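You operate a simulated robot arm through the tools that you are given. There is no shell and no other tool. Be economical: measure what you need, move in short steps, check, and stop when the job is done.

You run a simulated two-armed robot. Do the job below in one go: nothing can be reset, and whatever is moved stays where it is left.

JOB
Put the small bottle from the top of the side table on the steel table left of the grey juicer. Fetch the white paper towels and set it on the steel table left of the grey juicer. Put the red pack that expires last from the top of the side table on the blue tray. Stack the tray of oranges marked "30" from the top of the left unit on top of the tray of oranges labelled "10". Shut the lid of the pasta bin. Take the tall jar and leave it on the gap beside the blue-knob divider. Push the yellow shelf sign shut. Take the seed tub on the top of the left unit and put it away on the space on the top shelf. Put the white cup in the inside of the wash bowl. Take the green drum and put it on the shelf under the sink. Take the medium juice bottle and put it on top of the narrow carton. Any order will do. Set down upright: small bottle, tall jar, medium juice bottle. The yellow shelf sign goes clockwise seen from above, to its stop.

Only the result counts: the job must be done as asked and must still hold three seconds after the hand-in. Knocking over, shifting, dropping, spilling or breaking anything else fails it. A push-on lid holds only when it is set on centred and level and pressed home; a screw cap is set on level and turned clockwise until tight. Flat cloth is picked up by pressing the open fingertips on it (5 to 10 N) and closing them slowly along it; thin cloth reads only 2 to 8 mm in the jaws.

ROBOT AND FRAMES
Two 7-joint arms with four-finger grippers on one trunk, on a base that drives. Base frame: it is fixed to the floor where the robot stands at the start and does not move with it; the origin is under the middle of the robot, x ahead of it, y to its left, z up; the surface under the hand at the start is at about z = 750. Units: mm, rad, N and s.
The left shoulder is at the start at [40, 181, 1130], the right one opposite. With the tool pointing down near the work surface each hand reaches from about 300 to 820 mm from the robot's upright axis, wherever it stands, measured 20 degrees to its own side. Places, roughly: blue tray (30x20x3 cm) [500, -400, 800]; gap beside the blue-knob divider (25x19 cm) [-2300, -2780, 580]; green drum (11x11x7 cm) [-5800, -8500, 900]; inside of the wash bowl [-5900, -7800, 700]; lid of the pasta bin [-6100, -800, 700]; medium juice bottle [-3000, -8250, 1000]; narrow carton (8x20x12 cm) [-2000, -8200, 1600]; red pack [750, 0, 750]; seed tub [-3500, -4250, 750]; shelf under the sink [-6000, -7700, 200]; small bottle [500, -250, 750]; space on the top shelf (27x17 cm) [-5880, -2020, 1840]; steel table left of the grey juicer [500, -2000, 700]; tall jar (8x8x12 cm) [-6100, -1500, 800]; tray of oranges [-3250, -4500, 750]; white cup (7x7x6 cm) [-5800, -7000, 1000]; white paper towels (9x7x4 cm) [500, 0, 800]; yellow shelf sign [-5700, -3900, 1600]. Payload 3.67 kg a hand.
The tool frame of a hand sits at the grasp point between the pads (the TCP): z along the fingers, y along the line on which they close. The tips reach 28 mm beyond it. Largest opening 112 mm; the body of the gripper starts 73 mm behind the TCP.
Orientation is that of the tool frame in the base frame, as a unit quaternion [w, x, y, z]. With the fingers straight down and closing along the base's y, the tool's x points along the base's -x, its y along +y and its z along -z.

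CONTROLS
- The arms move only by the tool drive_tool. It takes "left_deltas", "right_deltas" or both (then of equal length, played together; a hand with none holds still); each is a list of rows, each an object (a shift or turn left out is 0, a gripper value left out holds the last) with "xyz": the shift along the tool's x, y, z in units of 20 mm (1.0 is 20 mm), a list of three; "angular": the turn, a rotation vector about the tool's x, y, z in units of 4 degrees (1.0 is 4 degrees), a list of three; "claw": the opening in per cent of the stroke, from 0 (shut) to 100 (fully open). In form: [{"xyz": [dx, dy, dz], "angular": [rx, ry, rz], "claw": claw}, ...]. A call has 1 to 12 rows; each row shifts and turns the commanded pose from where the row before left it, along the tool's axes as they then stand. A call with a number of a shift or a turn outside -1 to 1 is refused whole. Rows are played at 5 a second. More than 50 mm and 0.15 rad between two rows, or a gripper value outside its range, and nothing of the call is played. A pose out of reach is approached as far as the arm can. The call stops where the force on the tool passes 40 N (or 10 N more than at its start, if that is more) or the arm is blocked; 0.2 s more then pass. The fingers move at their own pace and stop on an object; they squeeze with about 36 N. The grip force told is the motor's: it shows also when the fingers shut on nothing. Time passes only in rows, and 0.2 s behind the last, so rows that do not move let the fingers close. It gives the time, the measured TCP pose, the force on the tool (base axes), the opening and the grip force at its end, in the units of the frame above (readings bear some noise), with the torque about the TCP (base axes, N m) and any sound that the robot's microphone picked up.
- Cameras (640 x 400 px; columns grow to the right, rows downward): "scene" is now at [100.1, -33.4, 1354.4]; the picture's right is [-0.38, -0.92, 0.00], its down [-0.58, 0.24, -0.78] and it looks along [0.72, -0.30, -0.63] (base axes); focal length 266 px, centre (320, 200). "left" rides on the left gripper at [60, 18, -104] in its tool frame; the picture's right is [-0.29, 0.96, 0.00], its down [-0.80, -0.24, -0.55] and it looks along [-0.53, -0.16, 0.83] (tool axes); focal length 234 px, centre (320, 200). "right" rides on the right gripper at [60, -18, -104] in its tool frame; the picture's right is [0.29, 0.96, 0.00], its down [-0.80, 0.24, -0.55] and it looks along [-0.53, 0.16, 0.83] (tool axes); focal length 234 px, centre (320, 200). There is no depth. A picture from a camera that has moved, and an enlarged one, comes with that camera's place and axes in the base frame and with its lens.
- grab_frame(camera): a new picture of that camera. The clock stands still meanwhile.
- raise_lower(by): slides the trunk up (or, below 0, down) by that many mm; the arms and the scene camera ride with it, the base frame stays. It gives what a move gives, with no picture.
- steer(legs): drives the robot by 1 to 6 legs, each [ahead, left, turn to the left] in mm, mm and rad, along the robot's own axes; the way and the turn of a leg run together, so that a leg with both is an arc; at most 1500 mm and 3.142 rad a leg. The arms and the cameras ride along, it lands a little off, and it stops where it bumps. It gives what a move gives.
- turn_head(pan, tilt): turns the head with the scene camera to pan (to the left, within 1.501 rad either way) and tilt (down, from -0.506 to 1.204), counted from straight ahead of the robot. It gives what a move gives.
- close_up(camera, box): a new picture of the part [left, top, right, bottom] of that camera's present view, enlarged. The clock stands still meanwhile.
- finish_job(): hands the job in; it is judged then, once.

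Work in short steps. Places have to be worked out from the pictures, the camera data and where the tool is seen: move nearer, look again, correct. Check each grasp and each placing, and mend what went wrong. You have 525 turns and 302 pictures in all, those below and enlarged ones among them. Open the grippers and draw the arms clear of the work before you hand the job in, unless the task says otherwise; then end with one line.

The tools are called after "Call:" by a JSON object that holds its "op" and its "data". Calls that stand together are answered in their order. drive_tool: Moves the arms, as the interface text tells. Its arguments: {"type":"object","properties":{"left_deltas":{"type":"array"},"right_deltas":{"type":"array"}},"required":[]} The other tools are called the same way: raise_lower (by) slides the trunk up or down; steer (legs) drives the base; turn_head (pan, tilt) turns the head that bears the scene camera; grab_frame (camera) takes a picture; close_up (camera, box) takes an enlarged picture of a part of a camera's view; finish_job () hands the job in.

At the start:

```text
time: 0.0
left_ee_pos: [580.1, 76.9, 1065.4]
left_orientation: [0.0, 0.001, 1.0, 0.001]
left_contact_force: [-1.1, 0.5, 0.3]
left_ft_torque: [0.02, 0.03, 0.01]
left_gripper_width: 111.9
left_gripper_force: 0.0
right_ee_pos: [575.3, -355.4, 1025.7]
right_orientation: [0.0, 0.0, 1.0, 0.0]
right_contact_force: [-0.1, 0.1, -0.2]
right_ft_torque: [0.0, -0.03, 0.01]
right_gripper_width: 111.9
right_gripper_force: 0.1
trunk travel left (down, up): [-250.0, 264.0]
robot x, y, heading: [-2.2, -0.1, 0.005]
head pan, tilt: [-0.391, 0.679]
```

scene: 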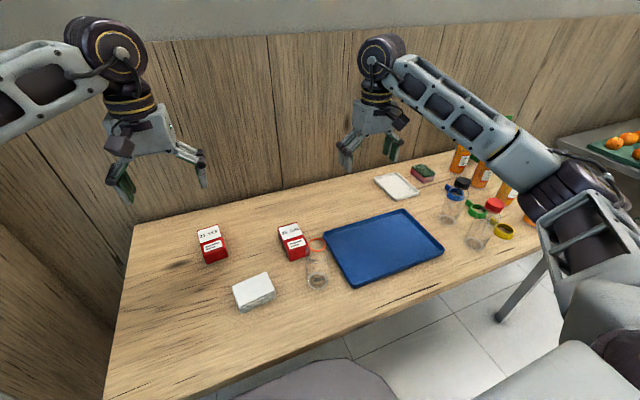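
right: 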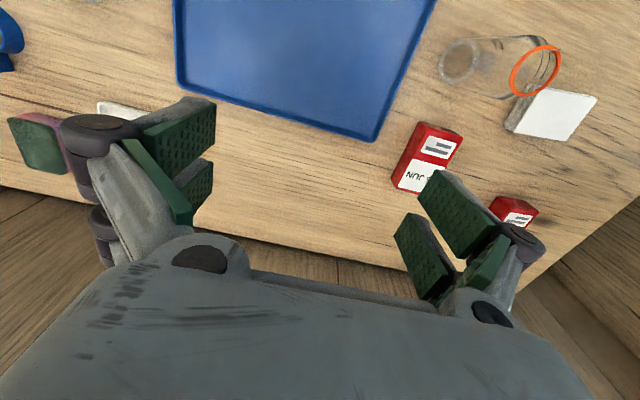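
left: 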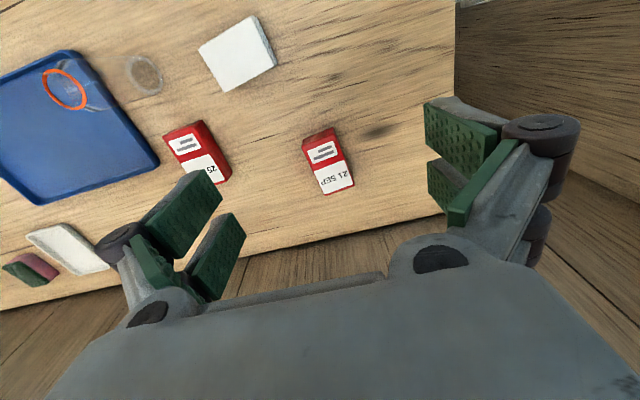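

I start by reading the dates on the two red packs and examining the side table.

Call:
{"op": "close_up", "data": {"camera": "scene", "box": [180, 200, 340, 300]}}

Call:
{"op": "close_up", "data": {"camera": "left", "box": [140, 100, 380, 250]}}

Call:
{"op": "close_up", "data": {"camera": "right", "box": [380, 20, 620, 250]}}

```text
4.00 times, centred on (260, 250) of scene
camera zoom: at [100.1, -33.4, 1354.4], right [-0.38, -0.92, 0.0], down [-0.58, 0.24, -0.78], along [0.72, -0.3, -0.63], focal length 1063 px, centre (560, 0)
```

zoom: 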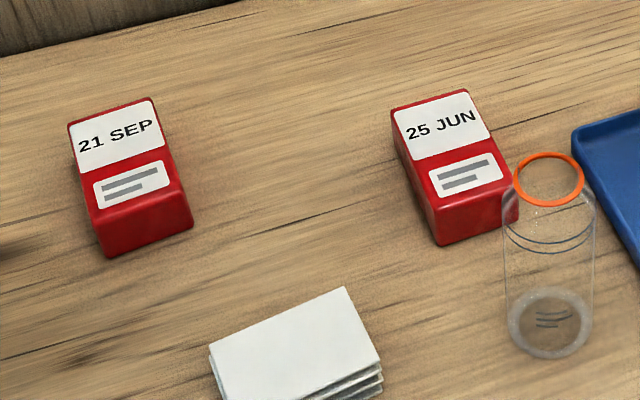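

```text
2.67 times, centred on (260, 175) of left
camera zoom: at [519.1, 94.6, 1169.3], right [0.29, 0.96, 0.0], down [0.8, -0.24, 0.55], along [0.53, -0.16, -0.83], focal length 624 px, centre (480, 267)
```

zoom: 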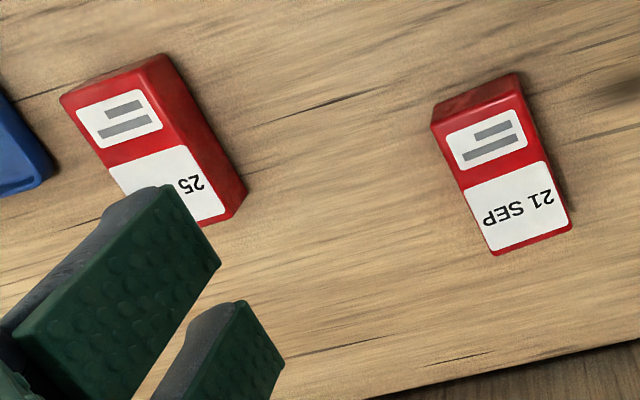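

```text
1.74 times, centred on (500, 135) of right
camera zoom: at [514.1, -372.6, 1130.3], right [-0.29, 0.96, 0.0], down [0.8, 0.24, 0.55], along [0.53, 0.16, -0.83], focal length 407 px, centre (7, 313)
```

zoom: 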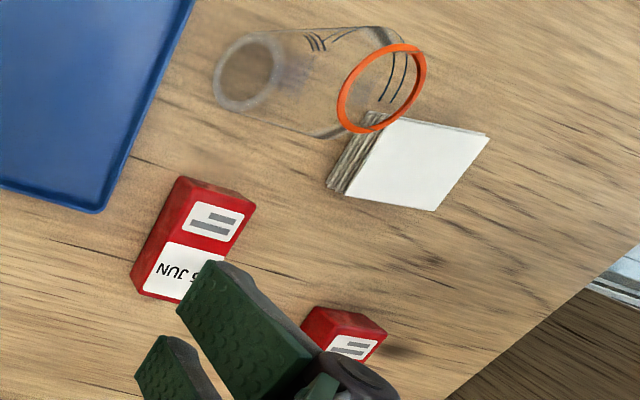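

Only two red packs are seen, and 21 SEP is the later date; I put it at about (706, 57), turned about 5°. I move the left hand above it, and look at the rest of the scene to the right.

Call:
{"op": "drive_tool", "data": {"left_deltas": [{"xyz": [-0.7, -0.1, 0.9], "angular": [0, 0, -0.6]}, {"xyz": [-0.7, -0.1, 0.9], "angular": [0, 0, -0.6]}, {"xyz": [-0.7, -0.1, 0.9]}, {"xyz": [-0.7, -0.1, 0.9]}, {"xyz": [-0.7, -0.1, 0.9]}, {"xyz": [-0.7, -0.1, 0.9]}, {"xyz": [-0.7, -0.1, 0.9]}, {"xyz": [-0.7, -0.1, 0.9]}, {"xyz": [-0.6, -0.1, 0.9]}, {"xyz": [0, 0, 0.9]}, {"xyz": [0, 0, 0.9]}, {"xyz": [0, 0, 0.8]}]}}

Call:
{"op": "grab_frame", "data": {"camera": "left"}}

Call:
{"op": "close_up", "data": {"camera": "scene", "box": [320, 100, 640, 300]}}

```text
time: 2.6
left_ee_pos: [703.8, 66.7, 849.2]
left_orientation: [-0.001, -0.042, 0.999, -0.001]
left_contact_force: [0.8, -0.4, 0.1]
left_ft_torque: [0.01, -0.01, 0.06]
left_gripper_width: 112.0
left_gripper_force: 0.0
right_ee_pos: [574.2, -355.0, 1027.0]
right_orientation: [-0.001, 0.0, 1.0, 0.0]
right_contact_force: [0.1, -0.6, 0.4]
right_ft_torque: [-0.02, 0.0, -0.03]
right_gripper_width: 112.3
right_gripper_force: 0.1
trunk travel left (down, up): [-250.0, 264.0]
robot x, y, heading: [3.4, 1.4, 0.003]
head pan, tilt: [-0.391, 0.679]
```

```text
295 pictures are left
camera left: at [642.3, 80.0, 954.7], right [0.21, 0.98, 0.0], down [0.81, -0.17, 0.55], along [0.54, -0.11, -0.83], focal length 234 px, centre (320, 200)
```

left: 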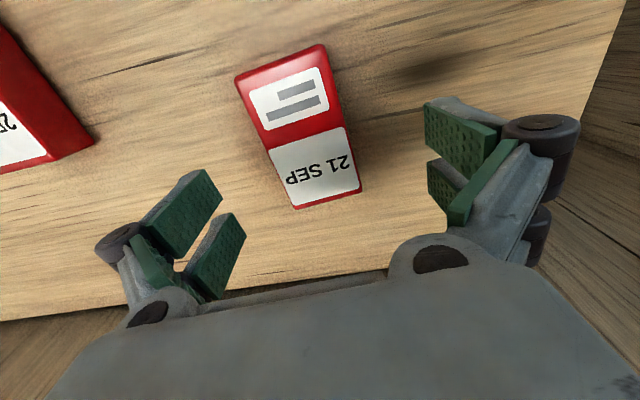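

```text
2.00 times, centred on (480, 200) of scene
camera zoom: at [100.4, -33.3, 1354.4], right [-0.38, -0.92, 0.0], down [-0.58, 0.24, -0.78], along [0.72, -0.3, -0.63], focal length 532 px, centre (0, 200)
```

zoom: 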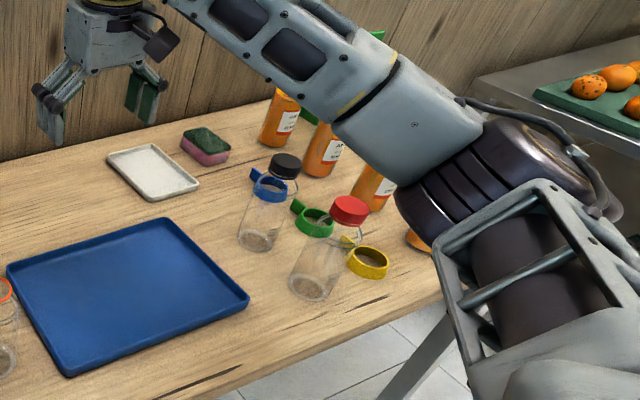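

The pack is centred near (693, 57), so I shift 10 mm in y and descend to z of about 784, then close.

Call:
{"op": "drive_tool", "data": {"left_deltas": [{"xyz": [0.2, -0.5, 0.5]}, {"xyz": [0, 0, 0.8]}, {"xyz": [0, 0, 0.8]}, {"xyz": [0, 0, 0.8]}, {"xyz": [0, 0, 0.4]}]}}

Call:
{"op": "grab_frame", "data": {"camera": "left"}}

```text
time: 3.8
left_ee_pos: [701.6, 57.5, 782.8]
left_orientation: [-0.001, -0.042, 0.999, 0.0]
left_contact_force: [-0.1, -0.4, 0.0]
left_ft_torque: [0.02, -0.04, 0.0]
left_gripper_width: 112.1
left_gripper_force: 0.1
right_ee_pos: [575.3, -354.7, 1026.3]
right_orientation: [0.0, 0.0, 1.0, 0.0]
right_contact_force: [0.0, -0.9, 0.0]
right_ft_torque: [-0.01, 0.0, -0.02]
right_gripper_width: 111.9
right_gripper_force: 0.2
trunk travel left (down, up): [-250.0, 264.0]
robot x, y, heading: [-3.1, -2.5, 0.001]
head pan, tilt: [-0.391, 0.679]
```

```text
293 pictures are left
camera left: at [640.1, 70.3, 888.8], right [0.21, 0.98, 0.0], down [0.81, -0.17, 0.55], along [0.54, -0.11, -0.83], focal length 234 px, centre (320, 200)
```

left: 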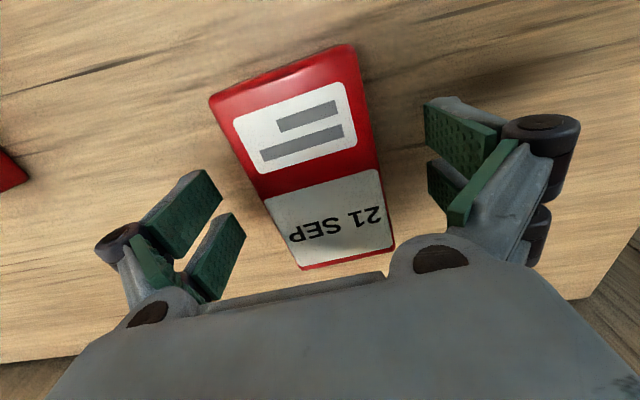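

The fingers straddle the pack, so I close and lift a little.

Call:
{"op": "drive_tool", "data": {"left_deltas": [{"claw": 0}, {"claw": 0}, {"claw": 0}, {"xyz": [0, 0, -0.5]}, {"xyz": [0, 0, -1]}, {"xyz": [0, 0, -1]}, {"xyz": [0, 0, -1]}]}}

Call:
{"op": "grab_frame", "data": {"camera": "left"}}

```text
time: 5.4
left_ee_pos: [699.9, 57.4, 855.6]
left_orientation: [0.0, -0.042, 0.999, 0.0]
left_contact_force: [0.1, 1.4, -1.2]
left_ft_torque: [-0.02, -0.01, -0.01]
left_gripper_width: 61.9
left_gripper_force: 35.8
right_ee_pos: [574.6, -354.3, 1026.1]
right_orientation: [0.0, 0.0, 1.0, 0.0]
right_contact_force: [0.0, 0.2, 0.3]
right_ft_torque: [-0.04, 0.0, -0.03]
right_gripper_width: 111.7
right_gripper_force: 0.0
trunk travel left (down, up): [-250.0, 264.0]
robot x, y, heading: [1.5, 1.4, 0.003]
head pan, tilt: [-0.391, 0.679]
```

```text
292 pictures are left
camera left: at [638.3, 70.2, 960.5], right [0.21, 0.98, 0.0], down [0.81, -0.17, 0.55], along [0.54, -0.12, -0.83], focal length 234 px, centre (320, 200)
```

left: 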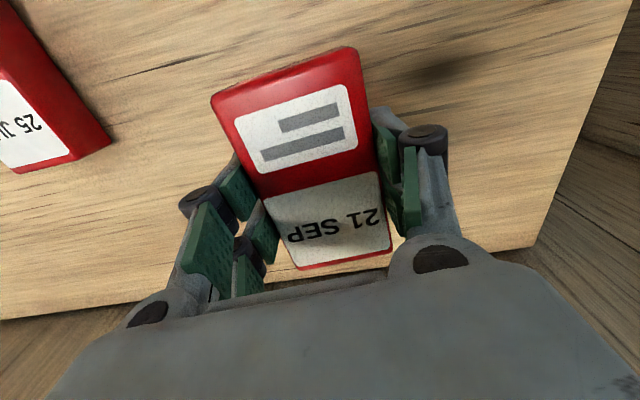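

The pack is held (62 mm). I lift both hands and drive the robot 300 mm to its right, so the left hand reaches the tray comfortably.

Call:
{"op": "drive_tool", "data": {"left_deltas": [{"xyz": [0.5, 0, -1]}, {"xyz": [0.5, 0, -1]}, {"xyz": [0.5, 0, -1]}, {"xyz": [0.5, 0, -1]}, {"xyz": [0.5, 0, -1]}, {"xyz": [0.5, 0, -1]}], "right_deltas": [{"xyz": [0.7, 0, -1]}, {"xyz": [0.7, 0, -1]}, {"xyz": [0.7, 0, -1]}, {"xyz": [0.7, 0, -1]}, {"xyz": [0.7, 0, -1]}, {"xyz": [0.7, 0, -1]}]}}

Call:
{"op": "steer", "data": {"legs": [[0, -300, 0]]}}

Call:
{"op": "grab_frame", "data": {"camera": "left"}}

Call:
{"op": "grab_frame", "data": {"camera": "scene"}}

```text
time: 6.8
left_ee_pos: [639.1, 52.6, 976.2]
left_orientation: [0.0, -0.042, 0.999, 0.0]
left_contact_force: [-1.5, -1.0, -1.1]
left_ft_torque: [-0.01, -0.03, 0.0]
left_gripper_width: 61.8
left_gripper_force: 35.7
right_ee_pos: [489.1, -354.5, 1147.1]
right_orientation: [-0.001, 0.0, 1.0, 0.001]
right_contact_force: [-0.4, -0.1, -0.8]
right_ft_torque: [-0.03, -0.04, 0.01]
right_gripper_width: 111.8
right_gripper_force: 0.1
trunk travel left (down, up): [-250.0, 264.0]
robot x, y, heading: [1.5, 2.3, 0.003]
head pan, tilt: [-0.391, 0.679]
```

```text
time: 8.9
left_ee_pos: [640.5, -245.0, 975.3]
left_orientation: [0.0, -0.041, 0.999, 0.0]
left_contact_force: [-0.3, -0.3, -1.3]
left_ft_torque: [-0.01, 0.03, -0.01]
left_gripper_width: 61.5
left_gripper_force: 36.1
right_ee_pos: [490.2, -652.4, 1146.7]
right_orientation: [0.0, 0.0, 1.0, -0.001]
right_contact_force: [-0.2, -0.6, 0.1]
right_ft_torque: [0.01, 0.01, 0.03]
right_gripper_width: 112.1
right_gripper_force: 0.0
trunk travel left (down, up): [-250.0, 264.0]
robot x, y, heading: [1.3, -296.2, 0.0]
head pan, tilt: [-0.391, 0.679]
```

```text
291 pictures are left
camera left: at [578.7, -231.6, 1080.1], right [0.21, 0.98, 0.0], down [0.81, -0.17, 0.55], along [0.54, -0.11, -0.83], focal length 234 px, centre (320, 200)
```

left: 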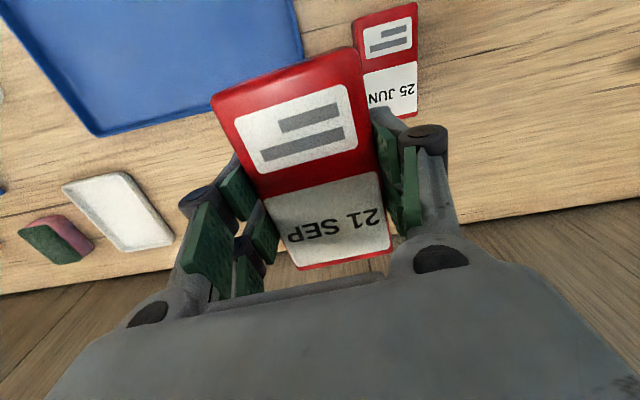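

```text
290 pictures are left
camera scene: at [100.3, -330.5, 1354.4], right [-0.38, -0.92, 0.0], down [-0.58, 0.24, -0.78], along [0.72, -0.3, -0.63], focal length 266 px, centre (320, 200)
```

scene: 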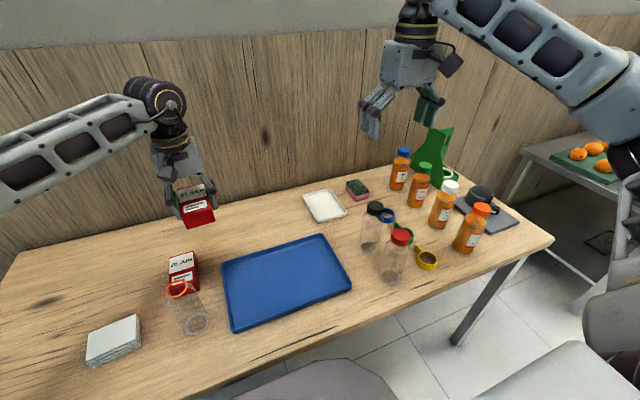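

The tray spans about x 430–630, y −555…−258. I move the pack over (525, −390), to z of about 835.

Call:
{"op": "drive_tool", "data": {"left_deltas": [{"xyz": [0.76, -0.85, 0.3]}, {"xyz": [0.76, -0.85, 0.3]}, {"xyz": [0.76, -0.85, 0.6]}, {"xyz": [0.76, -0.85, 0.8]}, {"xyz": [0.76, -0.85, 1]}, {"xyz": [0.76, -0.85, 1]}, {"xyz": [0.76, -0.85, 1]}, {"xyz": [0.76, -0.81, 1]}, {"xyz": [0, 0, 1]}]}}

Call:
{"op": "grab_frame", "data": {"camera": "left"}}

Call:
{"op": "grab_frame", "data": {"camera": "scene"}}

```text
time: 10.9
left_ee_pos: [530.9, -389.9, 834.8]
left_orientation: [-0.001, -0.043, 0.999, 0.0]
left_contact_force: [0.4, 0.1, -1.0]
left_ft_torque: [-0.02, 0.0, -0.01]
left_gripper_width: 61.6
left_gripper_force: 36.4
right_ee_pos: [490.9, -651.5, 1145.3]
right_orientation: [0.0, 0.0, 1.0, 0.0]
right_contact_force: [-0.9, 0.2, 0.0]
right_ft_torque: [-0.03, 0.02, 0.01]
right_gripper_width: 111.9
right_gripper_force: 0.0
trunk travel left (down, up): [-250.0, 264.0]
robot x, y, heading: [3.4, -297.2, -0.001]
head pan, tilt: [-0.391, 0.679]
```

```text
289 pictures are left
camera left: at [468.7, -377.3, 940.3], right [0.21, 0.98, 0.0], down [0.82, -0.17, 0.55], along [0.54, -0.11, -0.83], focal length 234 px, centre (320, 200)
```

left: 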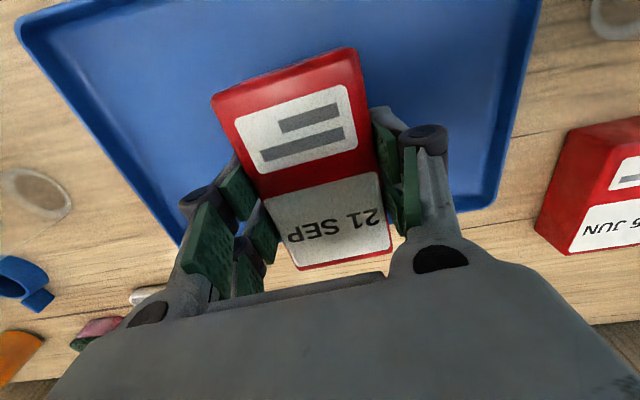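

```text
288 pictures are left
camera scene: at [100.6, -329.6, 1354.4], right [-0.38, -0.92, 0.0], down [-0.58, 0.24, -0.78], along [0.72, -0.3, -0.63], focal length 266 px, centre (320, 200)
```

scene: 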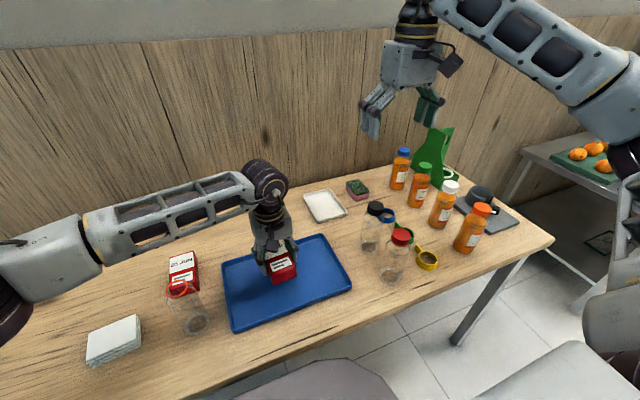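

The pack is well over the tray. I lower it slowly until it touches.

Call:
{"op": "drive_tool", "data": {"left_deltas": [{"xyz": [0, 0, 0.7]}, {"xyz": [0, 0, 0.7]}, {"xyz": [0, 0, 0.4]}, {"xyz": [0, 0, 0.25]}, {"xyz": [0, 0, 0.1]}]}}

```text
time: 12.1
left_ee_pos: [529.5, -389.4, 791.8]
left_orientation: [0.0, -0.042, 0.999, -0.001]
left_contact_force: [-0.3, -0.1, -1.4]
left_ft_torque: [0.0, -0.01, 0.0]
left_gripper_width: 61.6
left_gripper_force: 36.1
right_ee_pos: [489.7, -651.3, 1144.9]
right_orientation: [0.0, 0.0, 1.0, 0.0]
right_contact_force: [-0.5, 0.3, -0.3]
right_ft_torque: [-0.05, 0.0, 0.0]
right_gripper_width: 111.8
right_gripper_force: 0.1
trunk travel left (down, up): [-250.0, 264.0]
robot x, y, heading: [0.5, -295.2, -0.003]
head pan, tilt: [-0.391, 0.679]
```

Still no contact, so I go lower in small steps.

Call:
{"op": "drive_tool", "data": {"left_deltas": [{"xyz": [0, 0, 0.1]}, {"xyz": [0, 0, 0.1]}, {"xyz": [0, 0, 0.1]}]}}

```text
time: 12.9
left_ee_pos: [530.5, -390.0, 788.1]
left_orientation: [0.001, -0.042, 0.999, 0.0]
left_contact_force: [-1.9, 0.4, 11.2]
left_ft_torque: [0.15, 0.64, -0.05]
left_gripper_width: 61.8
left_gripper_force: 36.1
right_ee_pos: [489.8, -651.4, 1146.4]
right_orientation: [0.0, 0.0, 1.0, -0.001]
right_contact_force: [0.5, -0.3, -0.6]
right_ft_torque: [0.0, 0.02, 0.0]
right_gripper_width: 112.2
right_gripper_force: 0.0
trunk travel left (down, up): [-250.0, 264.0]
robot x, y, heading: [-1.4, -298.2, -0.003]
head pan, tilt: [-0.391, 0.679]
```

It is resting on the tray. I open and lift the left hand, and look.

Call:
{"op": "drive_tool", "data": {"left_deltas": [{"claw": 60}, {"claw": 60}, {"xyz": [0, 0, -1]}, {"xyz": [0, 0, -1]}, {"xyz": [0, 0, -1]}, {"xyz": [0, 0, -1]}, {"xyz": [0, 0, -1], "claw": 100}, {"xyz": [-0.5, 1, -1]}, {"xyz": [-0.5, 1, -1]}, {"xyz": [0, 1, -1]}, {"xyz": [0, 1, -1]}, {"xyz": [0, 1, 0]}]}}

Call:
{"op": "grab_frame", "data": {"camera": "scene"}}

```text
time: 15.5
left_ee_pos: [541.6, -287.3, 968.1]
left_orientation: [0.001, -0.042, 0.999, -0.001]
left_contact_force: [-0.2, -0.3, 0.5]
left_ft_torque: [0.0, 0.01, 0.01]
left_gripper_width: 112.0
left_gripper_force: 0.0
right_ee_pos: [491.1, -651.6, 1145.9]
right_orientation: [-0.001, 0.0, 1.0, -0.001]
right_contact_force: [-0.6, 0.2, -0.3]
right_ft_torque: [0.01, -0.01, -0.01]
right_gripper_width: 111.9
right_gripper_force: 0.1
trunk travel left (down, up): [-250.0, 264.0]
robot x, y, heading: [-1.7, -296.3, 0.003]
head pan, tilt: [-0.391, 0.679]
```

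```text
287 pictures are left
camera scene: at [100.1, -329.3, 1354.4], right [-0.38, -0.92, 0.0], down [-0.58, 0.24, -0.78], along [0.72, -0.3, -0.63], focal length 266 px, centre (320, 200)
```

scene: 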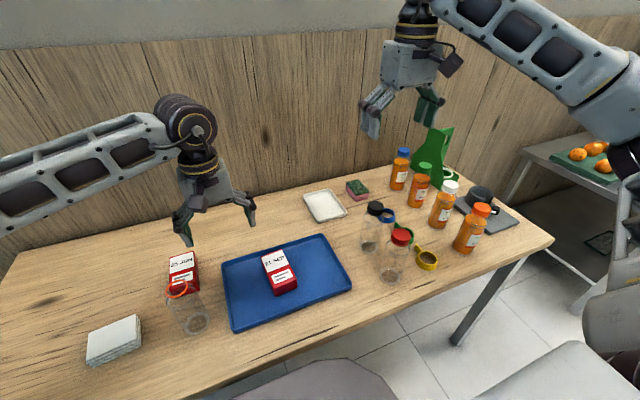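

Pack is on the tray. I move the left hand over the paper towels and bring the right hand nearer to the small bottle.

Call:
{"op": "drive_tool", "data": {"left_deltas": [{"xyz": [0.16, 1, 0]}, {"xyz": [0.16, 1, 0]}, {"xyz": [0.16, 1, 0]}, {"xyz": [0.16, 1, 0]}, {"xyz": [0.16, 1, 0]}, {"xyz": [0.16, 1, 0]}, {"xyz": [0.16, 1, 0]}, {"xyz": [0.16, 1, 0]}, {"xyz": [0.16, 1, 0]}, {"xyz": [0.16, 1, 0.5]}, {"xyz": [0.16, 1, 0.5]}, {"xyz": [0.16, 1, 0.5]}], "right_deltas": [{"xyz": [0, 1, 0]}, {"xyz": [0, 1, 0]}, {"xyz": [0, 1, 0]}, {"xyz": [0, 1, 0]}, {"xyz": [0, 1, 0]}, {"xyz": [0, 1, 0]}, {"xyz": [0, 1, 0]}, {"xyz": [0, 1, 0]}, {"xyz": [0, 1, 0]}, {"xyz": [0, 1, 0.5]}, {"xyz": [0, 1, 0.5]}, {"xyz": [0, 1, 0.5]}]}}

Call:
{"op": "grab_frame", "data": {"camera": "left"}}

Call:
{"op": "grab_frame", "data": {"camera": "right"}}

```text
time: 18.1
left_ee_pos: [483.3, -51.3, 934.6]
left_orientation: [0.0, -0.042, 0.999, 0.0]
left_contact_force: [0.1, -0.5, 0.4]
left_ft_torque: [-0.02, 0.02, 0.02]
left_gripper_width: 112.1
left_gripper_force: 0.0
right_ee_pos: [488.6, -411.0, 1116.2]
right_orientation: [0.0, -0.001, 1.0, -0.001]
right_contact_force: [-0.4, -0.2, 0.0]
right_ft_torque: [-0.02, -0.01, -0.01]
right_gripper_width: 111.9
right_gripper_force: 0.1
trunk travel left (down, up): [-250.0, 264.0]
robot x, y, heading: [1.4, -297.3, 0.001]
head pan, tilt: [-0.391, 0.679]
```

```text
286 pictures are left
camera left: at [422.4, -38.3, 1039.8], right [0.21, 0.98, 0.0], down [0.81, -0.17, 0.55], along [0.54, -0.12, -0.83], focal length 234 px, centre (320, 200)
```

left: 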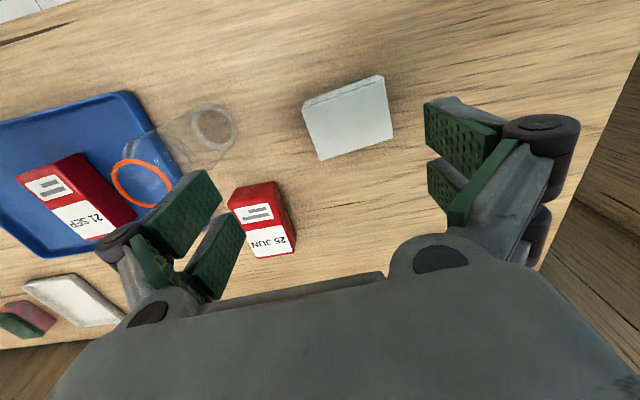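

```text
285 pictures are left
camera right: at [428.2, -427.2, 1219.9], right [-0.29, 0.96, 0.0], down [0.8, 0.24, 0.55], along [0.53, 0.16, -0.83], focal length 234 px, centre (320, 200)
```

right: 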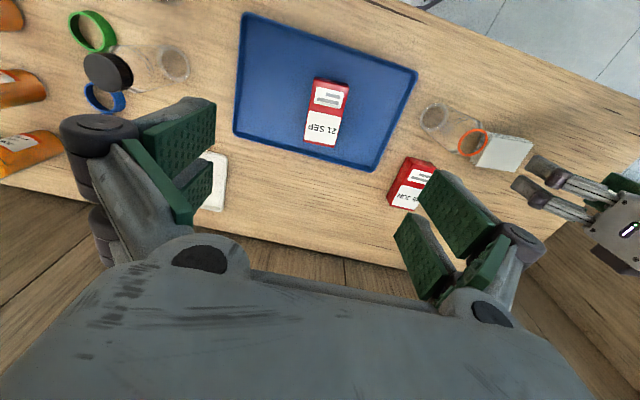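

Bottle axis is at about (473, −181), about 145 mm tall and 60 mm wide; towels at about (495, −24), 70 mm side along x. I rotate the left hand by 90° to grip the 70 mm side, and lower the right hand in the meantime.

Call:
{"op": "drive_tool", "data": {"left_deltas": [{"angular": [0, 0, 1], "xyz": [0, 0.5, 0]}, {"angular": [0, 0, 1], "xyz": [0, 0.5, 0]}, {"angular": [0, 0, 1]}, {"angular": [0, 0, 1]}, {"angular": [0, 0, 1]}, {"angular": [0, 0, 1]}, {"angular": [0, 0, 1]}, {"angular": [0, 0, 1]}, {"angular": [0, 0, 1]}, {"angular": [0, 0, 1]}, {"angular": [0, 0, 1]}, {"angular": [0, 0, 1]}], "right_deltas": [{"xyz": [0, 1, 0.5]}, {"xyz": [0, 1, 0.5]}, {"xyz": [0, 1, 0.5]}, {"xyz": [0, 1, 0.5]}, {"xyz": [0.2, 0, 0.5]}, {"xyz": [0.2, 0, 0.5]}, {"xyz": [0.2, 0, 0.5]}, {"xyz": [0.2, 0, 0.5]}, {"xyz": [0, 0, 0.5]}, {"xyz": [0, 0, 0.5]}, {"xyz": [0, 0, 0]}, {"xyz": [0, 0, 0]}]}}

Call:
{"op": "drive_tool", "data": {"left_deltas": [{"angular": [0, 0, 1]}, {"angular": [0, 0, 1]}, {"angular": [0, 0, 1]}, {"angular": [0, 0, 1]}, {"angular": [0, 0, 1]}, {"angular": [0, 0, 1]}, {"angular": [0, 0, 1]}, {"angular": [0, 0, 1]}, {"angular": [0, 0, 1]}, {"angular": [0, 0, 1]}, {"angular": [0, 0, 0.5]}], "right_deltas": [{"xyz": [0, 0, 0]}, {"xyz": [0, 0, 0]}, {"xyz": [0, 0.5, 0]}, {"xyz": [0, 0.5, 0]}, {"xyz": [0, 1, 0]}, {"xyz": [0, 1, 0]}, {"xyz": [0, 1, 0]}, {"xyz": [0, 1, 0]}, {"xyz": [0, 0.8, 0]}, {"xyz": [0, 0.8, 0]}, {"xyz": [0, 0.8, 0]}]}}

Call:
{"op": "grab_frame", "data": {"camera": "left"}}

Call:
{"op": "grab_frame", "data": {"camera": "right"}}

```text
time: 20.7
left_ee_pos: [482.5, -31.8, 936.0]
left_orientation: [0.0, 0.369, 0.93, 0.001]
left_contact_force: [0.3, -0.5, -0.5]
left_ft_torque: [-0.01, -0.01, -0.02]
left_gripper_width: 111.8
left_gripper_force: 0.0
right_ee_pos: [473.1, -333.3, 1015.6]
right_orientation: [0.0, 0.0, 1.0, 0.0]
right_contact_force: [0.1, 0.9, -0.1]
right_ft_torque: [0.01, -0.01, -0.02]
right_gripper_width: 112.1
right_gripper_force: 0.1
trunk travel left (down, up): [-250.0, 264.0]
robot x, y, heading: [1.1, -299.0, 0.004]
head pan, tilt: [-0.391, 0.679]
```

```text
time: 23.1
left_ee_pos: [464.6, -57.1, 931.0]
left_orientation: [0.0, 0.42, 0.908, 0.006]
left_contact_force: [-0.1, -0.8, -0.3]
left_ft_torque: [0.03, 0.02, 0.03]
left_gripper_width: 112.1
left_gripper_force: 0.1
left hand out of reach, approached as far as the arm can: row 1, 2, 3, 4, 5, 6, 7, 8, 9, 10
right_ee_pos: [473.1, -182.5, 1017.2]
right_orientation: [-0.001, 0.0, 1.0, -0.001]
right_contact_force: [0.7, 0.8, 0.1]
right_ft_torque: [-0.02, -0.02, -0.03]
right_gripper_width: 112.2
right_gripper_force: 0.0
trunk travel left (down, up): [-250.0, 264.0]
robot x, y, heading: [-0.8, -297.2, -0.006]
head pan, tilt: [-0.391, 0.679]
```

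```text
284 pictures are left
camera left: at [437.9, -0.8, 1036.5], right [0.92, 0.4, 0.01], down [0.33, -0.77, 0.55], along [0.23, -0.5, -0.84], focal length 234 px, centre (320, 200)
```

left: 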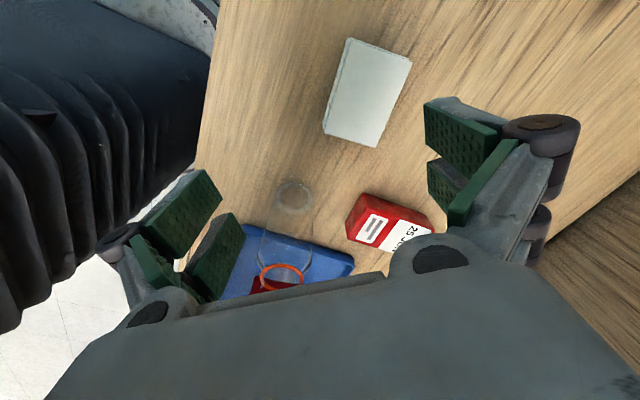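

```text
283 pictures are left
camera right: at [412.3, -200.7, 1121.2], right [-0.29, 0.96, 0.0], down [0.8, 0.24, 0.55], along [0.53, 0.16, -0.83], focal length 234 px, centre (320, 200)
```

right: 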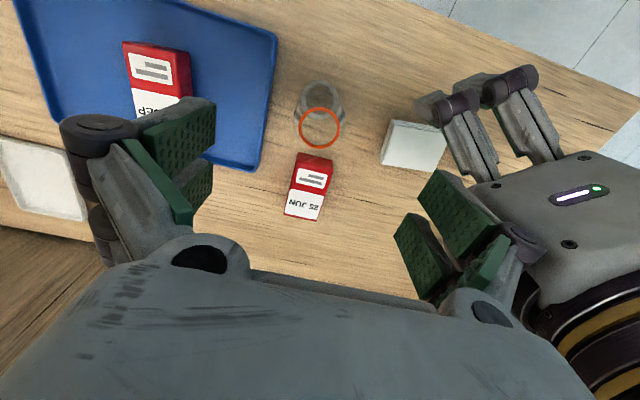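

The left wrist limit is near −45°, so I'll grip the towels along the 90 mm side instead. I back the left hand away to the left and up while unwinding it.

Call:
{"op": "drive_tool", "data": {"left_deltas": [{"xyz": [0, 0, -1]}, {"xyz": [0, 0, -1]}, {"xyz": [0, 0, -1]}, {"xyz": [0, 0, -1], "angular": [0, 0, -1]}, {"angular": [0, 0, -1]}, {"angular": [0, 0, -1]}, {"angular": [0, 0, -1]}, {"angular": [0, 0, -1]}, {"angular": [0, 0, -1]}, {"angular": [0, 0, -1]}, {"angular": [0, 0, -1]}, {"angular": [0, 0, -1]}]}}

```text
time: 25.7
left_ee_pos: [463.3, -58.1, 952.3]
left_orientation: [0.001, 0.135, 0.991, 0.006]
left_contact_force: [-1.1, 0.6, -1.3]
left_ft_torque: [-0.01, -0.03, -0.05]
left_gripper_width: 111.2
left_gripper_force: 0.0
left hand out of reach, approached as far as the arm can: row 1, 2, 3
right_ee_pos: [473.4, -183.5, 1017.1]
right_orientation: [0.0, 0.0, 1.0, 0.0]
right_contact_force: [0.6, -0.5, 1.2]
right_ft_torque: [0.08, 0.03, -0.02]
right_gripper_width: 112.4
right_gripper_force: 0.1
trunk travel left (down, up): [-250.0, 264.0]
robot x, y, heading: [0.3, -293.5, -0.003]
head pan, tilt: [-0.391, 0.679]
```

Call:
{"op": "drive_tool", "data": {"left_deltas": [{"xyz": [0, 1, -1], "angular": [0, 0, -1]}, {"xyz": [0, 1, -1], "angular": [0, 0, -1]}, {"xyz": [0, 1, -1], "angular": [0, 0, -1]}, {"xyz": [0, 0.5, -1], "angular": [0, 0, -1]}, {"angular": [0, 0, -1]}, {"angular": [0, 0, -0.25]}]}}

Call:
{"op": "grab_frame", "data": {"camera": "scene"}}

```text
time: 27.1
left_ee_pos: [474.5, 10.8, 1033.6]
left_orientation: [0.003, -0.048, 0.999, 0.005]
left_contact_force: [-0.1, 0.6, -0.5]
left_ft_torque: [0.01, 0.03, -0.02]
left_gripper_width: 112.4
left_gripper_force: 0.0
right_ee_pos: [473.2, -183.5, 1017.4]
right_orientation: [0.0, 0.0, 1.0, 0.001]
right_contact_force: [0.4, -0.5, 0.0]
right_ft_torque: [-0.03, -0.02, 0.04]
right_gripper_width: 112.0
right_gripper_force: 0.1
trunk travel left (down, up): [-250.0, 264.0]
robot x, y, heading: [-0.4, -297.5, -0.006]
head pan, tilt: [-0.391, 0.679]
```

```text
282 pictures are left
camera scene: at [100.0, -329.8, 1354.4], right [-0.38, -0.92, 0.0], down [-0.58, 0.24, -0.78], along [0.72, -0.3, -0.63], focal length 266 px, centre (320, 200)
```

scene: 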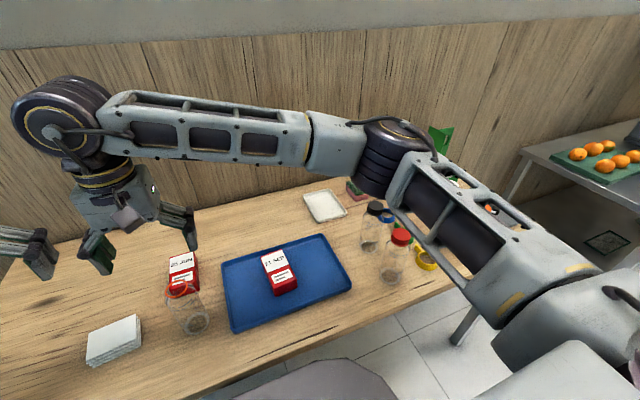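

The way is clear. I lower the right hand around the bottle to z of about 848.

Call:
{"op": "drive_tool", "data": {"right_deltas": [{"xyz": [-0.2, 0.1, 1]}, {"xyz": [0, 0, 1]}, {"xyz": [0, 0, 1]}, {"xyz": [0, 0, 1]}, {"xyz": [0, 0, 1]}, {"xyz": [0, 0, 1]}, {"xyz": [0, 0, 0.8]}, {"xyz": [0, 0, 0.8]}, {"xyz": [0, 0, 0.8]}]}}

Call:
{"op": "grab_frame", "data": {"camera": "right"}}

```text
time: 29.1
left_ee_pos: [474.9, 10.4, 1033.4]
left_orientation: [0.002, -0.048, 0.999, 0.005]
left_contact_force: [0.1, -1.2, 0.5]
left_ft_torque: [0.03, -0.03, -0.05]
left_gripper_width: 112.3
left_gripper_force: 0.1
right_ee_pos: [477.8, -181.6, 848.8]
right_orientation: [0.0, 0.0, 1.0, 0.0]
right_contact_force: [0.0, 0.9, 0.4]
right_ft_torque: [-0.01, -0.01, 0.03]
right_gripper_width: 112.0
right_gripper_force: 0.0
trunk travel left (down, up): [-250.0, 264.0]
robot x, y, heading: [-1.3, -294.1, -0.001]
head pan, tilt: [-0.391, 0.679]
```

```text
281 pictures are left
camera right: at [416.2, -198.5, 952.7], right [-0.29, 0.96, 0.0], down [0.8, 0.24, 0.55], along [0.53, 0.16, -0.83], focal length 234 px, centre (320, 200)
```

right: 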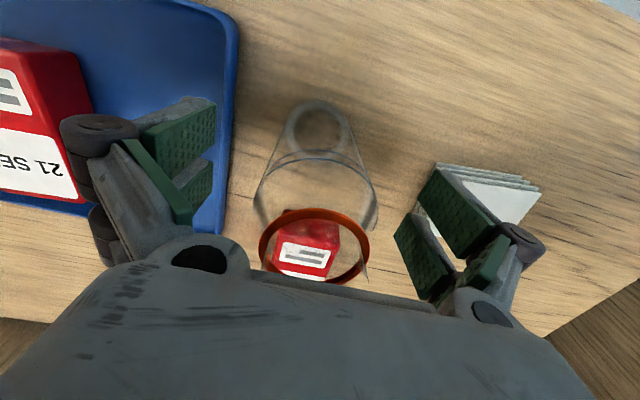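

The bottle is centred between the fingers with its mouth near z=889. I go down 16 mm more and close.

Call:
{"op": "drive_tool", "data": {"right_deltas": [{"xyz": [0, 0, 0.4]}, {"xyz": [0, 0, 0.4]}, {"claw": 0}, {"claw": 0}, {"claw": 0}]}}

Call:
{"op": "grab_frame", "data": {"camera": "right"}}

```text
time: 30.3
left_ee_pos: [474.7, 9.3, 1033.6]
left_orientation: [0.003, -0.047, 0.999, 0.006]
left_contact_force: [0.5, -0.5, 0.3]
left_ft_torque: [0.03, -0.02, 0.03]
left_gripper_width: 111.9
left_gripper_force: 0.0
right_ee_pos: [477.4, -181.1, 834.9]
right_orientation: [0.001, 0.0, 1.0, 0.0]
right_contact_force: [1.5, -1.2, 11.6]
right_ft_torque: [-0.27, -0.19, 0.0]
right_gripper_width: 53.2
right_gripper_force: 35.7
trunk travel left (down, up): [-250.0, 264.0]
robot x, y, heading: [2.7, -297.0, 0.003]
head pan, tilt: [-0.391, 0.679]
```

```text
280 pictures are left
camera right: at [416.8, -198.8, 938.5], right [-0.29, 0.96, 0.0], down [0.8, 0.24, 0.56], along [0.53, 0.16, -0.83], focal length 234 px, centre (320, 200)
```

right: 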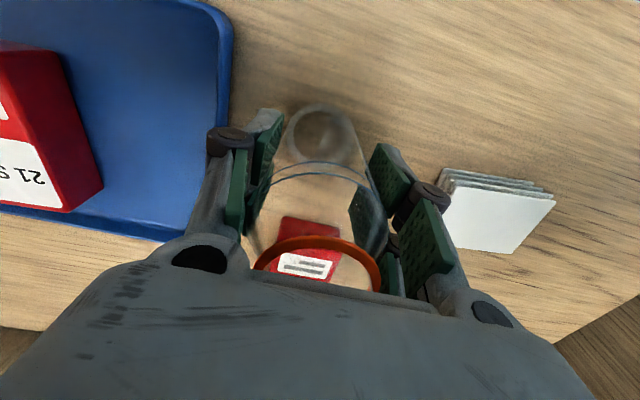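

Bottle is gripped (53 mm), with the palm just on its mouth. I lift it straight up.

Call:
{"op": "drive_tool", "data": {"right_deltas": [{"xyz": [0, 0, -0.3]}, {"xyz": [0, 0, -1]}, {"xyz": [0, 0, -1]}, {"xyz": [0, 0, -1]}, {"xyz": [0, 0, -1]}, {"xyz": [0, 0, -1]}, {"xyz": [0, 0, -1]}, {"xyz": [0, 0, -1]}, {"xyz": [0, 0, -1]}, {"xyz": [0, -1, -1]}, {"xyz": [0, -1, -1]}, {"xyz": [0, -1, -1]}]}}

Call:
{"op": "grab_frame", "data": {"camera": "right"}}

Call:
{"op": "grab_frame", "data": {"camera": "left"}}

```text
time: 32.9
left_ee_pos: [475.9, 9.7, 1034.2]
left_orientation: [0.002, -0.048, 0.999, 0.006]
left_contact_force: [-0.2, -0.2, 1.0]
left_ft_torque: [0.02, 0.0, -0.01]
left_gripper_width: 111.9
left_gripper_force: 0.1
right_ee_pos: [478.1, -241.4, 1058.3]
right_orientation: [0.0, -0.001, 1.0, -0.001]
right_contact_force: [0.0, 0.2, 0.0]
right_ft_torque: [0.04, 0.0, 0.0]
right_gripper_width: 53.2
right_gripper_force: 36.0
trunk travel left (down, up): [-250.0, 264.0]
robot x, y, heading: [-0.0, -298.5, -0.0]
head pan, tilt: [-0.391, 0.679]
```

```text
279 pictures are left
camera right: at [416.8, -259.4, 1162.4], right [-0.29, 0.96, 0.0], down [0.8, 0.24, 0.55], along [0.53, 0.16, -0.83], focal length 234 px, centre (320, 200)
```

right: 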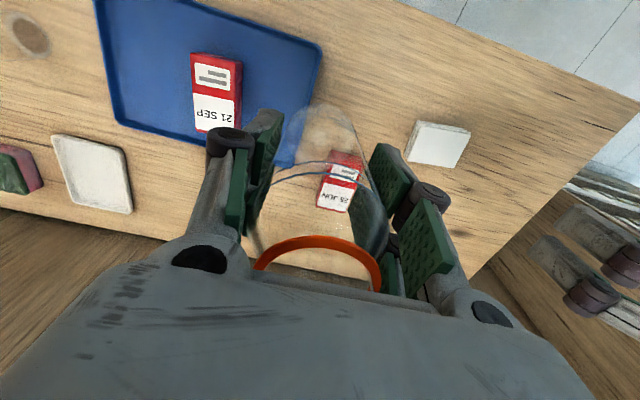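

```text
278 pictures are left
camera left: at [412.5, 20.7, 1138.1], right [0.2, 0.98, 0.01], down [0.81, -0.17, 0.56], along [0.55, -0.1, -0.83], focal length 234 px, centre (320, 200)
```

left: 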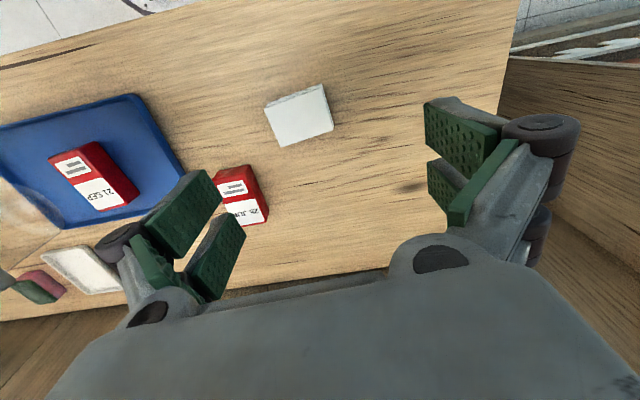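

Bottle held. Now the left hand goes above the towels at about (495, −22), z of about 900, while the right hand moves aside.

Call:
{"op": "drive_tool", "data": {"left_deltas": [{"xyz": [-0.4, -0.8, 0.8]}, {"xyz": [-0.4, -0.9, 1]}, {"xyz": [0, 0, 1]}, {"xyz": [0, 0, 1]}, {"xyz": [0, 0, 1]}, {"xyz": [0, 0, 1]}, {"xyz": [0, 0, 1]}], "right_deltas": [{"xyz": [0.2, -1, 0]}, {"xyz": [0.2, -1, 0]}, {"xyz": [0.2, -1, 0]}, {"xyz": [0.2, -1, 0]}, {"xyz": [0.2, -1, 0]}, {"xyz": [0.2, -1, 0]}, {"xyz": [0.2, -1, 0]}]}}

Call:
{"op": "grab_frame", "data": {"camera": "left"}}

```text
time: 34.5
left_ee_pos: [497.2, -20.9, 898.3]
left_orientation: [0.003, -0.047, 0.999, 0.006]
left_contact_force: [0.2, 0.4, -0.3]
left_ft_torque: [0.01, 0.0, -0.01]
left_gripper_width: 112.0
left_gripper_force: 0.0
right_ee_pos: [449.2, -381.9, 1058.4]
right_orientation: [0.0, 0.001, 1.0, 0.0]
right_contact_force: [0.5, -0.5, -0.2]
right_ft_torque: [0.03, 0.01, 0.0]
right_gripper_width: 53.1
right_gripper_force: 36.0
trunk travel left (down, up): [-250.0, 264.0]
robot x, y, heading: [-1.4, -297.5, 0.003]
head pan, tilt: [-0.391, 0.679]
```

```text
277 pictures are left
camera left: at [433.4, -10.1, 1002.3], right [0.2, 0.98, 0.01], down [0.81, -0.17, 0.56], along [0.55, -0.1, -0.83], focal length 234 px, centre (320, 200)
```

left: 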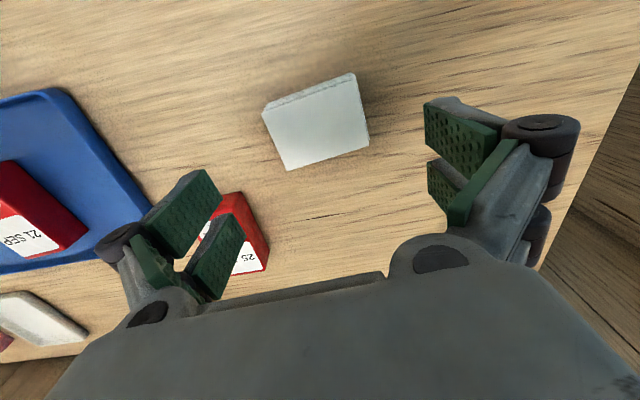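

Towels are centred at about (494, −23), turned about 7°. I fine-adjust and descend to z of about 784.

Call:
{"op": "drive_tool", "data": {"left_deltas": [{"xyz": [0.1, -0.1, 1], "angular": [0, 0, -0.5]}, {"xyz": [0, 0, 1]}, {"xyz": [0, 0, 1]}, {"xyz": [0, 0, 0.8]}]}}

Call:
{"op": "grab_frame", "data": {"camera": "left"}}

```text
time: 35.5
left_ee_pos: [493.4, -23.0, 822.0]
left_orientation: [0.003, -0.064, 0.998, 0.006]
left_contact_force: [0.4, 0.6, -0.1]
left_ft_torque: [-0.01, 0.05, 0.01]
left_gripper_width: 111.7
left_gripper_force: 0.1
right_ee_pos: [450.0, -381.2, 1057.4]
right_orientation: [0.001, 0.0, 1.0, 0.0]
right_contact_force: [0.0, -0.2, -1.1]
right_ft_torque: [0.01, -0.02, 0.0]
right_gripper_width: 53.1
right_gripper_force: 35.6
trunk travel left (down, up): [-250.0, 264.0]
robot x, y, heading: [2.6, -297.0, -0.003]
head pan, tilt: [-0.391, 0.679]
```

```text
276 pictures are left
camera left: at [431.0, -14.2, 926.0], right [0.16, 0.99, 0.01], down [0.82, -0.14, 0.56], along [0.55, -0.08, -0.83], focal length 234 px, centre (320, 200)
```

left: 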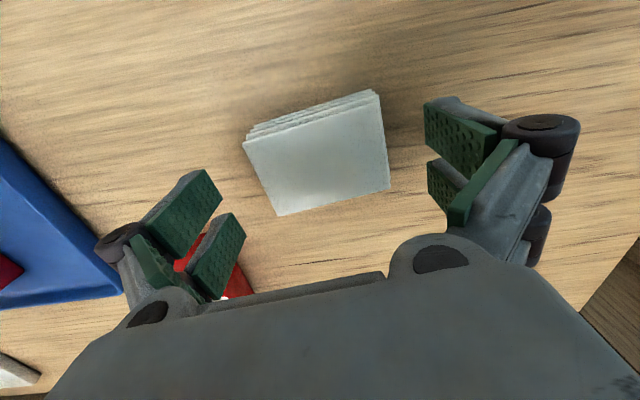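

Alignment is good, so I descend the last 38 mm and close.

Call:
{"op": "drive_tool", "data": {"left_deltas": [{"xyz": [0, -0.05, 0.7], "angular": [0, 0, -0.4]}, {"xyz": [0, 0, 0.7]}, {"xyz": [0, 0, 0.5]}, {"claw": 0}, {"claw": 0}, {"claw": 0}]}}

Call:
{"op": "grab_frame", "data": {"camera": "left"}}

```text
time: 36.9
left_ee_pos: [494.6, -23.7, 782.5]
left_orientation: [0.004, -0.078, 0.997, 0.005]
left_contact_force: [0.4, 0.9, 1.9]
left_ft_torque: [-0.06, -0.01, 0.01]
left_gripper_width: 89.1
left_gripper_force: 36.2
right_ee_pos: [450.5, -380.9, 1058.6]
right_orientation: [0.0, 0.0, 1.0, 0.0]
right_contact_force: [0.4, -0.2, -1.3]
right_ft_torque: [-0.02, 0.01, -0.02]
right_gripper_width: 53.1
right_gripper_force: 36.0
trunk travel left (down, up): [-250.0, 264.0]
robot x, y, heading: [0.3, -298.1, 0.003]
head pan, tilt: [-0.391, 0.679]
```

```text
275 pictures are left
camera left: at [431.0, -16.3, 888.2], right [0.13, 0.99, 0.01], down [0.82, -0.12, 0.56], along [0.55, -0.06, -0.83], focal length 234 px, centre (320, 200)
```

left: 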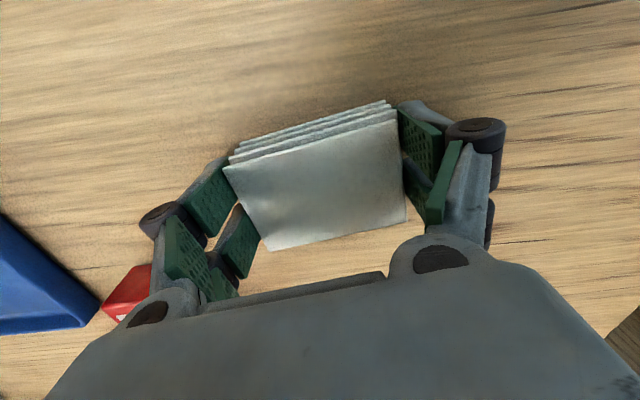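

Towels held (89 mm). I lift, then back the base off and drive right toward the steel table.

Call:
{"op": "drive_tool", "data": {"left_deltas": [{"xyz": [0, 0, -0.5]}, {"xyz": [0, 0, -1]}, {"xyz": [0, 0, -1]}, {"xyz": [0, 0, -1]}, {"xyz": [0, 0, -1]}, {"xyz": [0, 0, -1]}, {"xyz": [0, 0, -1]}, {"xyz": [0, 0, -1]}, {"xyz": [0, 0, -1]}, {"xyz": [0, 0, -1]}, {"xyz": [0, 0, -1]}]}}

Call:
{"op": "steer", "data": {"legs": [[-300, 0, 0], [0, -1000, 0]]}}

Call:
{"op": "turn_head", "data": {"pan": -0.4, "tilt": 0.5}}

Call:
{"op": "grab_frame", "data": {"camera": "scene"}}

```text
time: 39.3
left_ee_pos: [493.3, -27.0, 993.2]
left_orientation: [0.002, -0.079, 0.997, 0.006]
left_contact_force: [-0.7, 0.1, -1.2]
left_ft_torque: [0.04, 0.0, 0.01]
left_gripper_width: 89.0
left_gripper_force: 36.3
right_ee_pos: [448.6, -381.5, 1057.9]
right_orientation: [0.0, 0.0, 1.0, 0.001]
right_contact_force: [-0.4, -0.2, -1.2]
right_ft_torque: [-0.02, -0.01, 0.01]
right_gripper_width: 52.9
right_gripper_force: 36.1
trunk travel left (down, up): [-250.0, 264.0]
robot x, y, heading: [-0.5, -297.3, 0.0]
head pan, tilt: [-0.391, 0.679]
```

```text
time: 46.3
left_ee_pos: [189.4, -1024.1, 993.4]
left_orientation: [0.003, -0.077, 0.997, 0.006]
left_contact_force: [0.5, 0.4, -0.6]
left_ft_torque: [-0.02, -0.01, 0.01]
left_gripper_width: 89.0
left_gripper_force: 36.5
right_ee_pos: [144.0, -1380.1, 1058.3]
right_orientation: [0.0, 0.001, 1.0, -0.001]
right_contact_force: [0.4, -0.4, -0.6]
right_ft_torque: [0.01, -0.02, 0.01]
right_gripper_width: 53.1
right_gripper_force: 36.1
trunk travel left (down, up): [-250.0, 264.0]
robot x, y, heading: [-304.1, -1292.4, -0.0]
head pan, tilt: [-0.391, 0.679]
```

```text
time: 47.0
left_ee_pos: [188.3, -1024.2, 992.9]
left_orientation: [0.003, -0.078, 0.997, 0.006]
left_contact_force: [-0.1, 0.1, -0.1]
left_ft_torque: [0.02, -0.03, 0.01]
left_gripper_width: 88.8
left_gripper_force: 36.7
right_ee_pos: [144.6, -1378.7, 1057.7]
right_orientation: [0.0, 0.001, 1.0, 0.0]
right_contact_force: [0.6, -0.1, -0.4]
right_ft_torque: [-0.01, 0.03, -0.02]
right_gripper_width: 53.2
right_gripper_force: 35.9
trunk travel left (down, up): [-250.0, 264.0]
robot x, y, heading: [-308.9, -1290.9, -0.004]
head pan, tilt: [-0.4, 0.499]
```

```text
274 pictures are left
camera scene: at [-201.0, -1329.7, 1370.3], right [-0.39, -0.92, 0.0], down [-0.44, 0.19, -0.88], along [0.81, -0.34, -0.48], focal length 266 px, centre (320, 200)
```

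scene: 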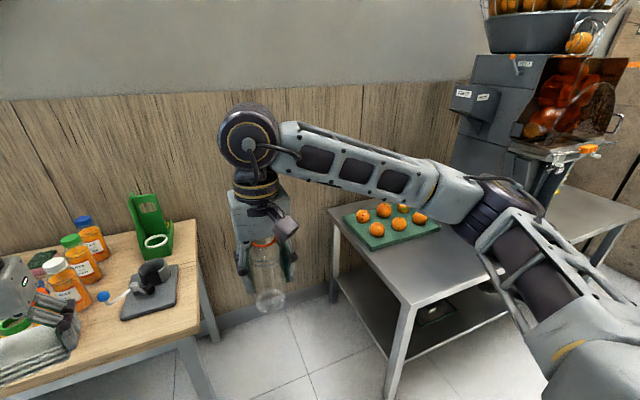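

I see the steel table with a green board of oranges and the grey juicer to its right. I drive right 600 mm and look again.

Call:
{"op": "steer", "data": {"legs": [[0, -600, 0]]}}

Call:
{"op": "turn_head", "data": {"pan": -0.1, "tilt": 0.55}}

Call:
{"op": "grab_frame", "data": {"camera": "scene"}}

Call:
{"op": "grab_frame", "data": {"camera": "right"}}

```text
time: 50.5
left_ee_pos: [187.7, -1630.6, 993.3]
left_orientation: [0.003, -0.074, 0.997, 0.006]
left_contact_force: [-0.2, 0.9, 0.5]
left_ft_torque: [0.04, -0.04, 0.01]
left_gripper_width: 88.9
left_gripper_force: 35.5
right_ee_pos: [138.0, -1986.0, 1058.1]
right_orientation: [-0.001, 0.005, 1.0, 0.0]
right_contact_force: [-0.3, 0.1, 0.0]
right_ft_torque: [0.0, 0.01, 0.02]
right_gripper_width: 53.0
right_gripper_force: 36.2
trunk travel left (down, up): [-250.0, 264.0]
robot x, y, heading: [-309.2, -1898.8, -0.015]
head pan, tilt: [-0.4, 0.499]
```

```text
time: 51.3
left_ee_pos: [186.8, -1630.4, 992.4]
left_orientation: [0.003, -0.073, 0.997, 0.005]
left_contact_force: [-0.1, 0.3, 0.1]
left_ft_torque: [-0.02, 0.0, 0.01]
left_gripper_width: 88.8
left_gripper_force: 35.8
right_ee_pos: [139.0, -1985.8, 1057.3]
right_orientation: [0.001, 0.005, 1.0, 0.0]
right_contact_force: [0.6, 0.4, -0.6]
right_ft_torque: [-0.01, -0.02, -0.01]
right_gripper_width: 53.0
right_gripper_force: 36.2
trunk travel left (down, up): [-250.0, 264.0]
robot x, y, heading: [-307.5, -1892.7, -0.012]
head pan, tilt: [-0.099, 0.55]
```

```text
273 pictures are left
camera scene: at [-199.3, -1906.3, 1365.8], right [-0.11, -0.99, 0.0], down [-0.52, 0.06, -0.85], along [0.85, -0.09, -0.52], focal length 266 px, centre (320, 200)
```

scene: 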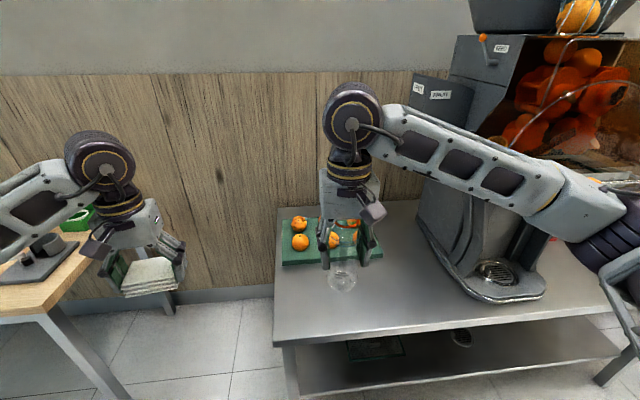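

```text
272 pictures are left
camera right: at [77.8, -2001.9, 1162.1], right [-0.28, 0.96, 0.0], down [0.8, 0.23, 0.55], along [0.53, 0.15, -0.83], focal length 234 px, centre (320, 200)
```

right: 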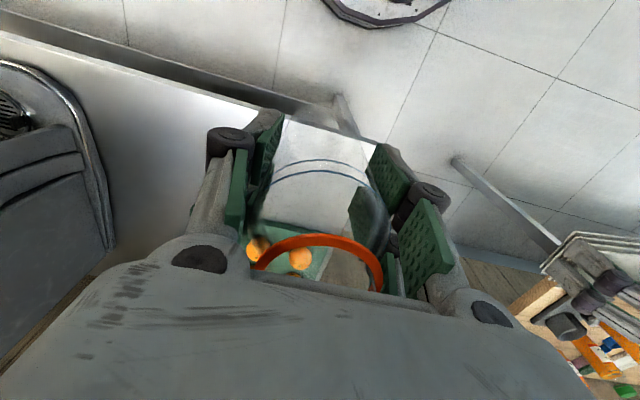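

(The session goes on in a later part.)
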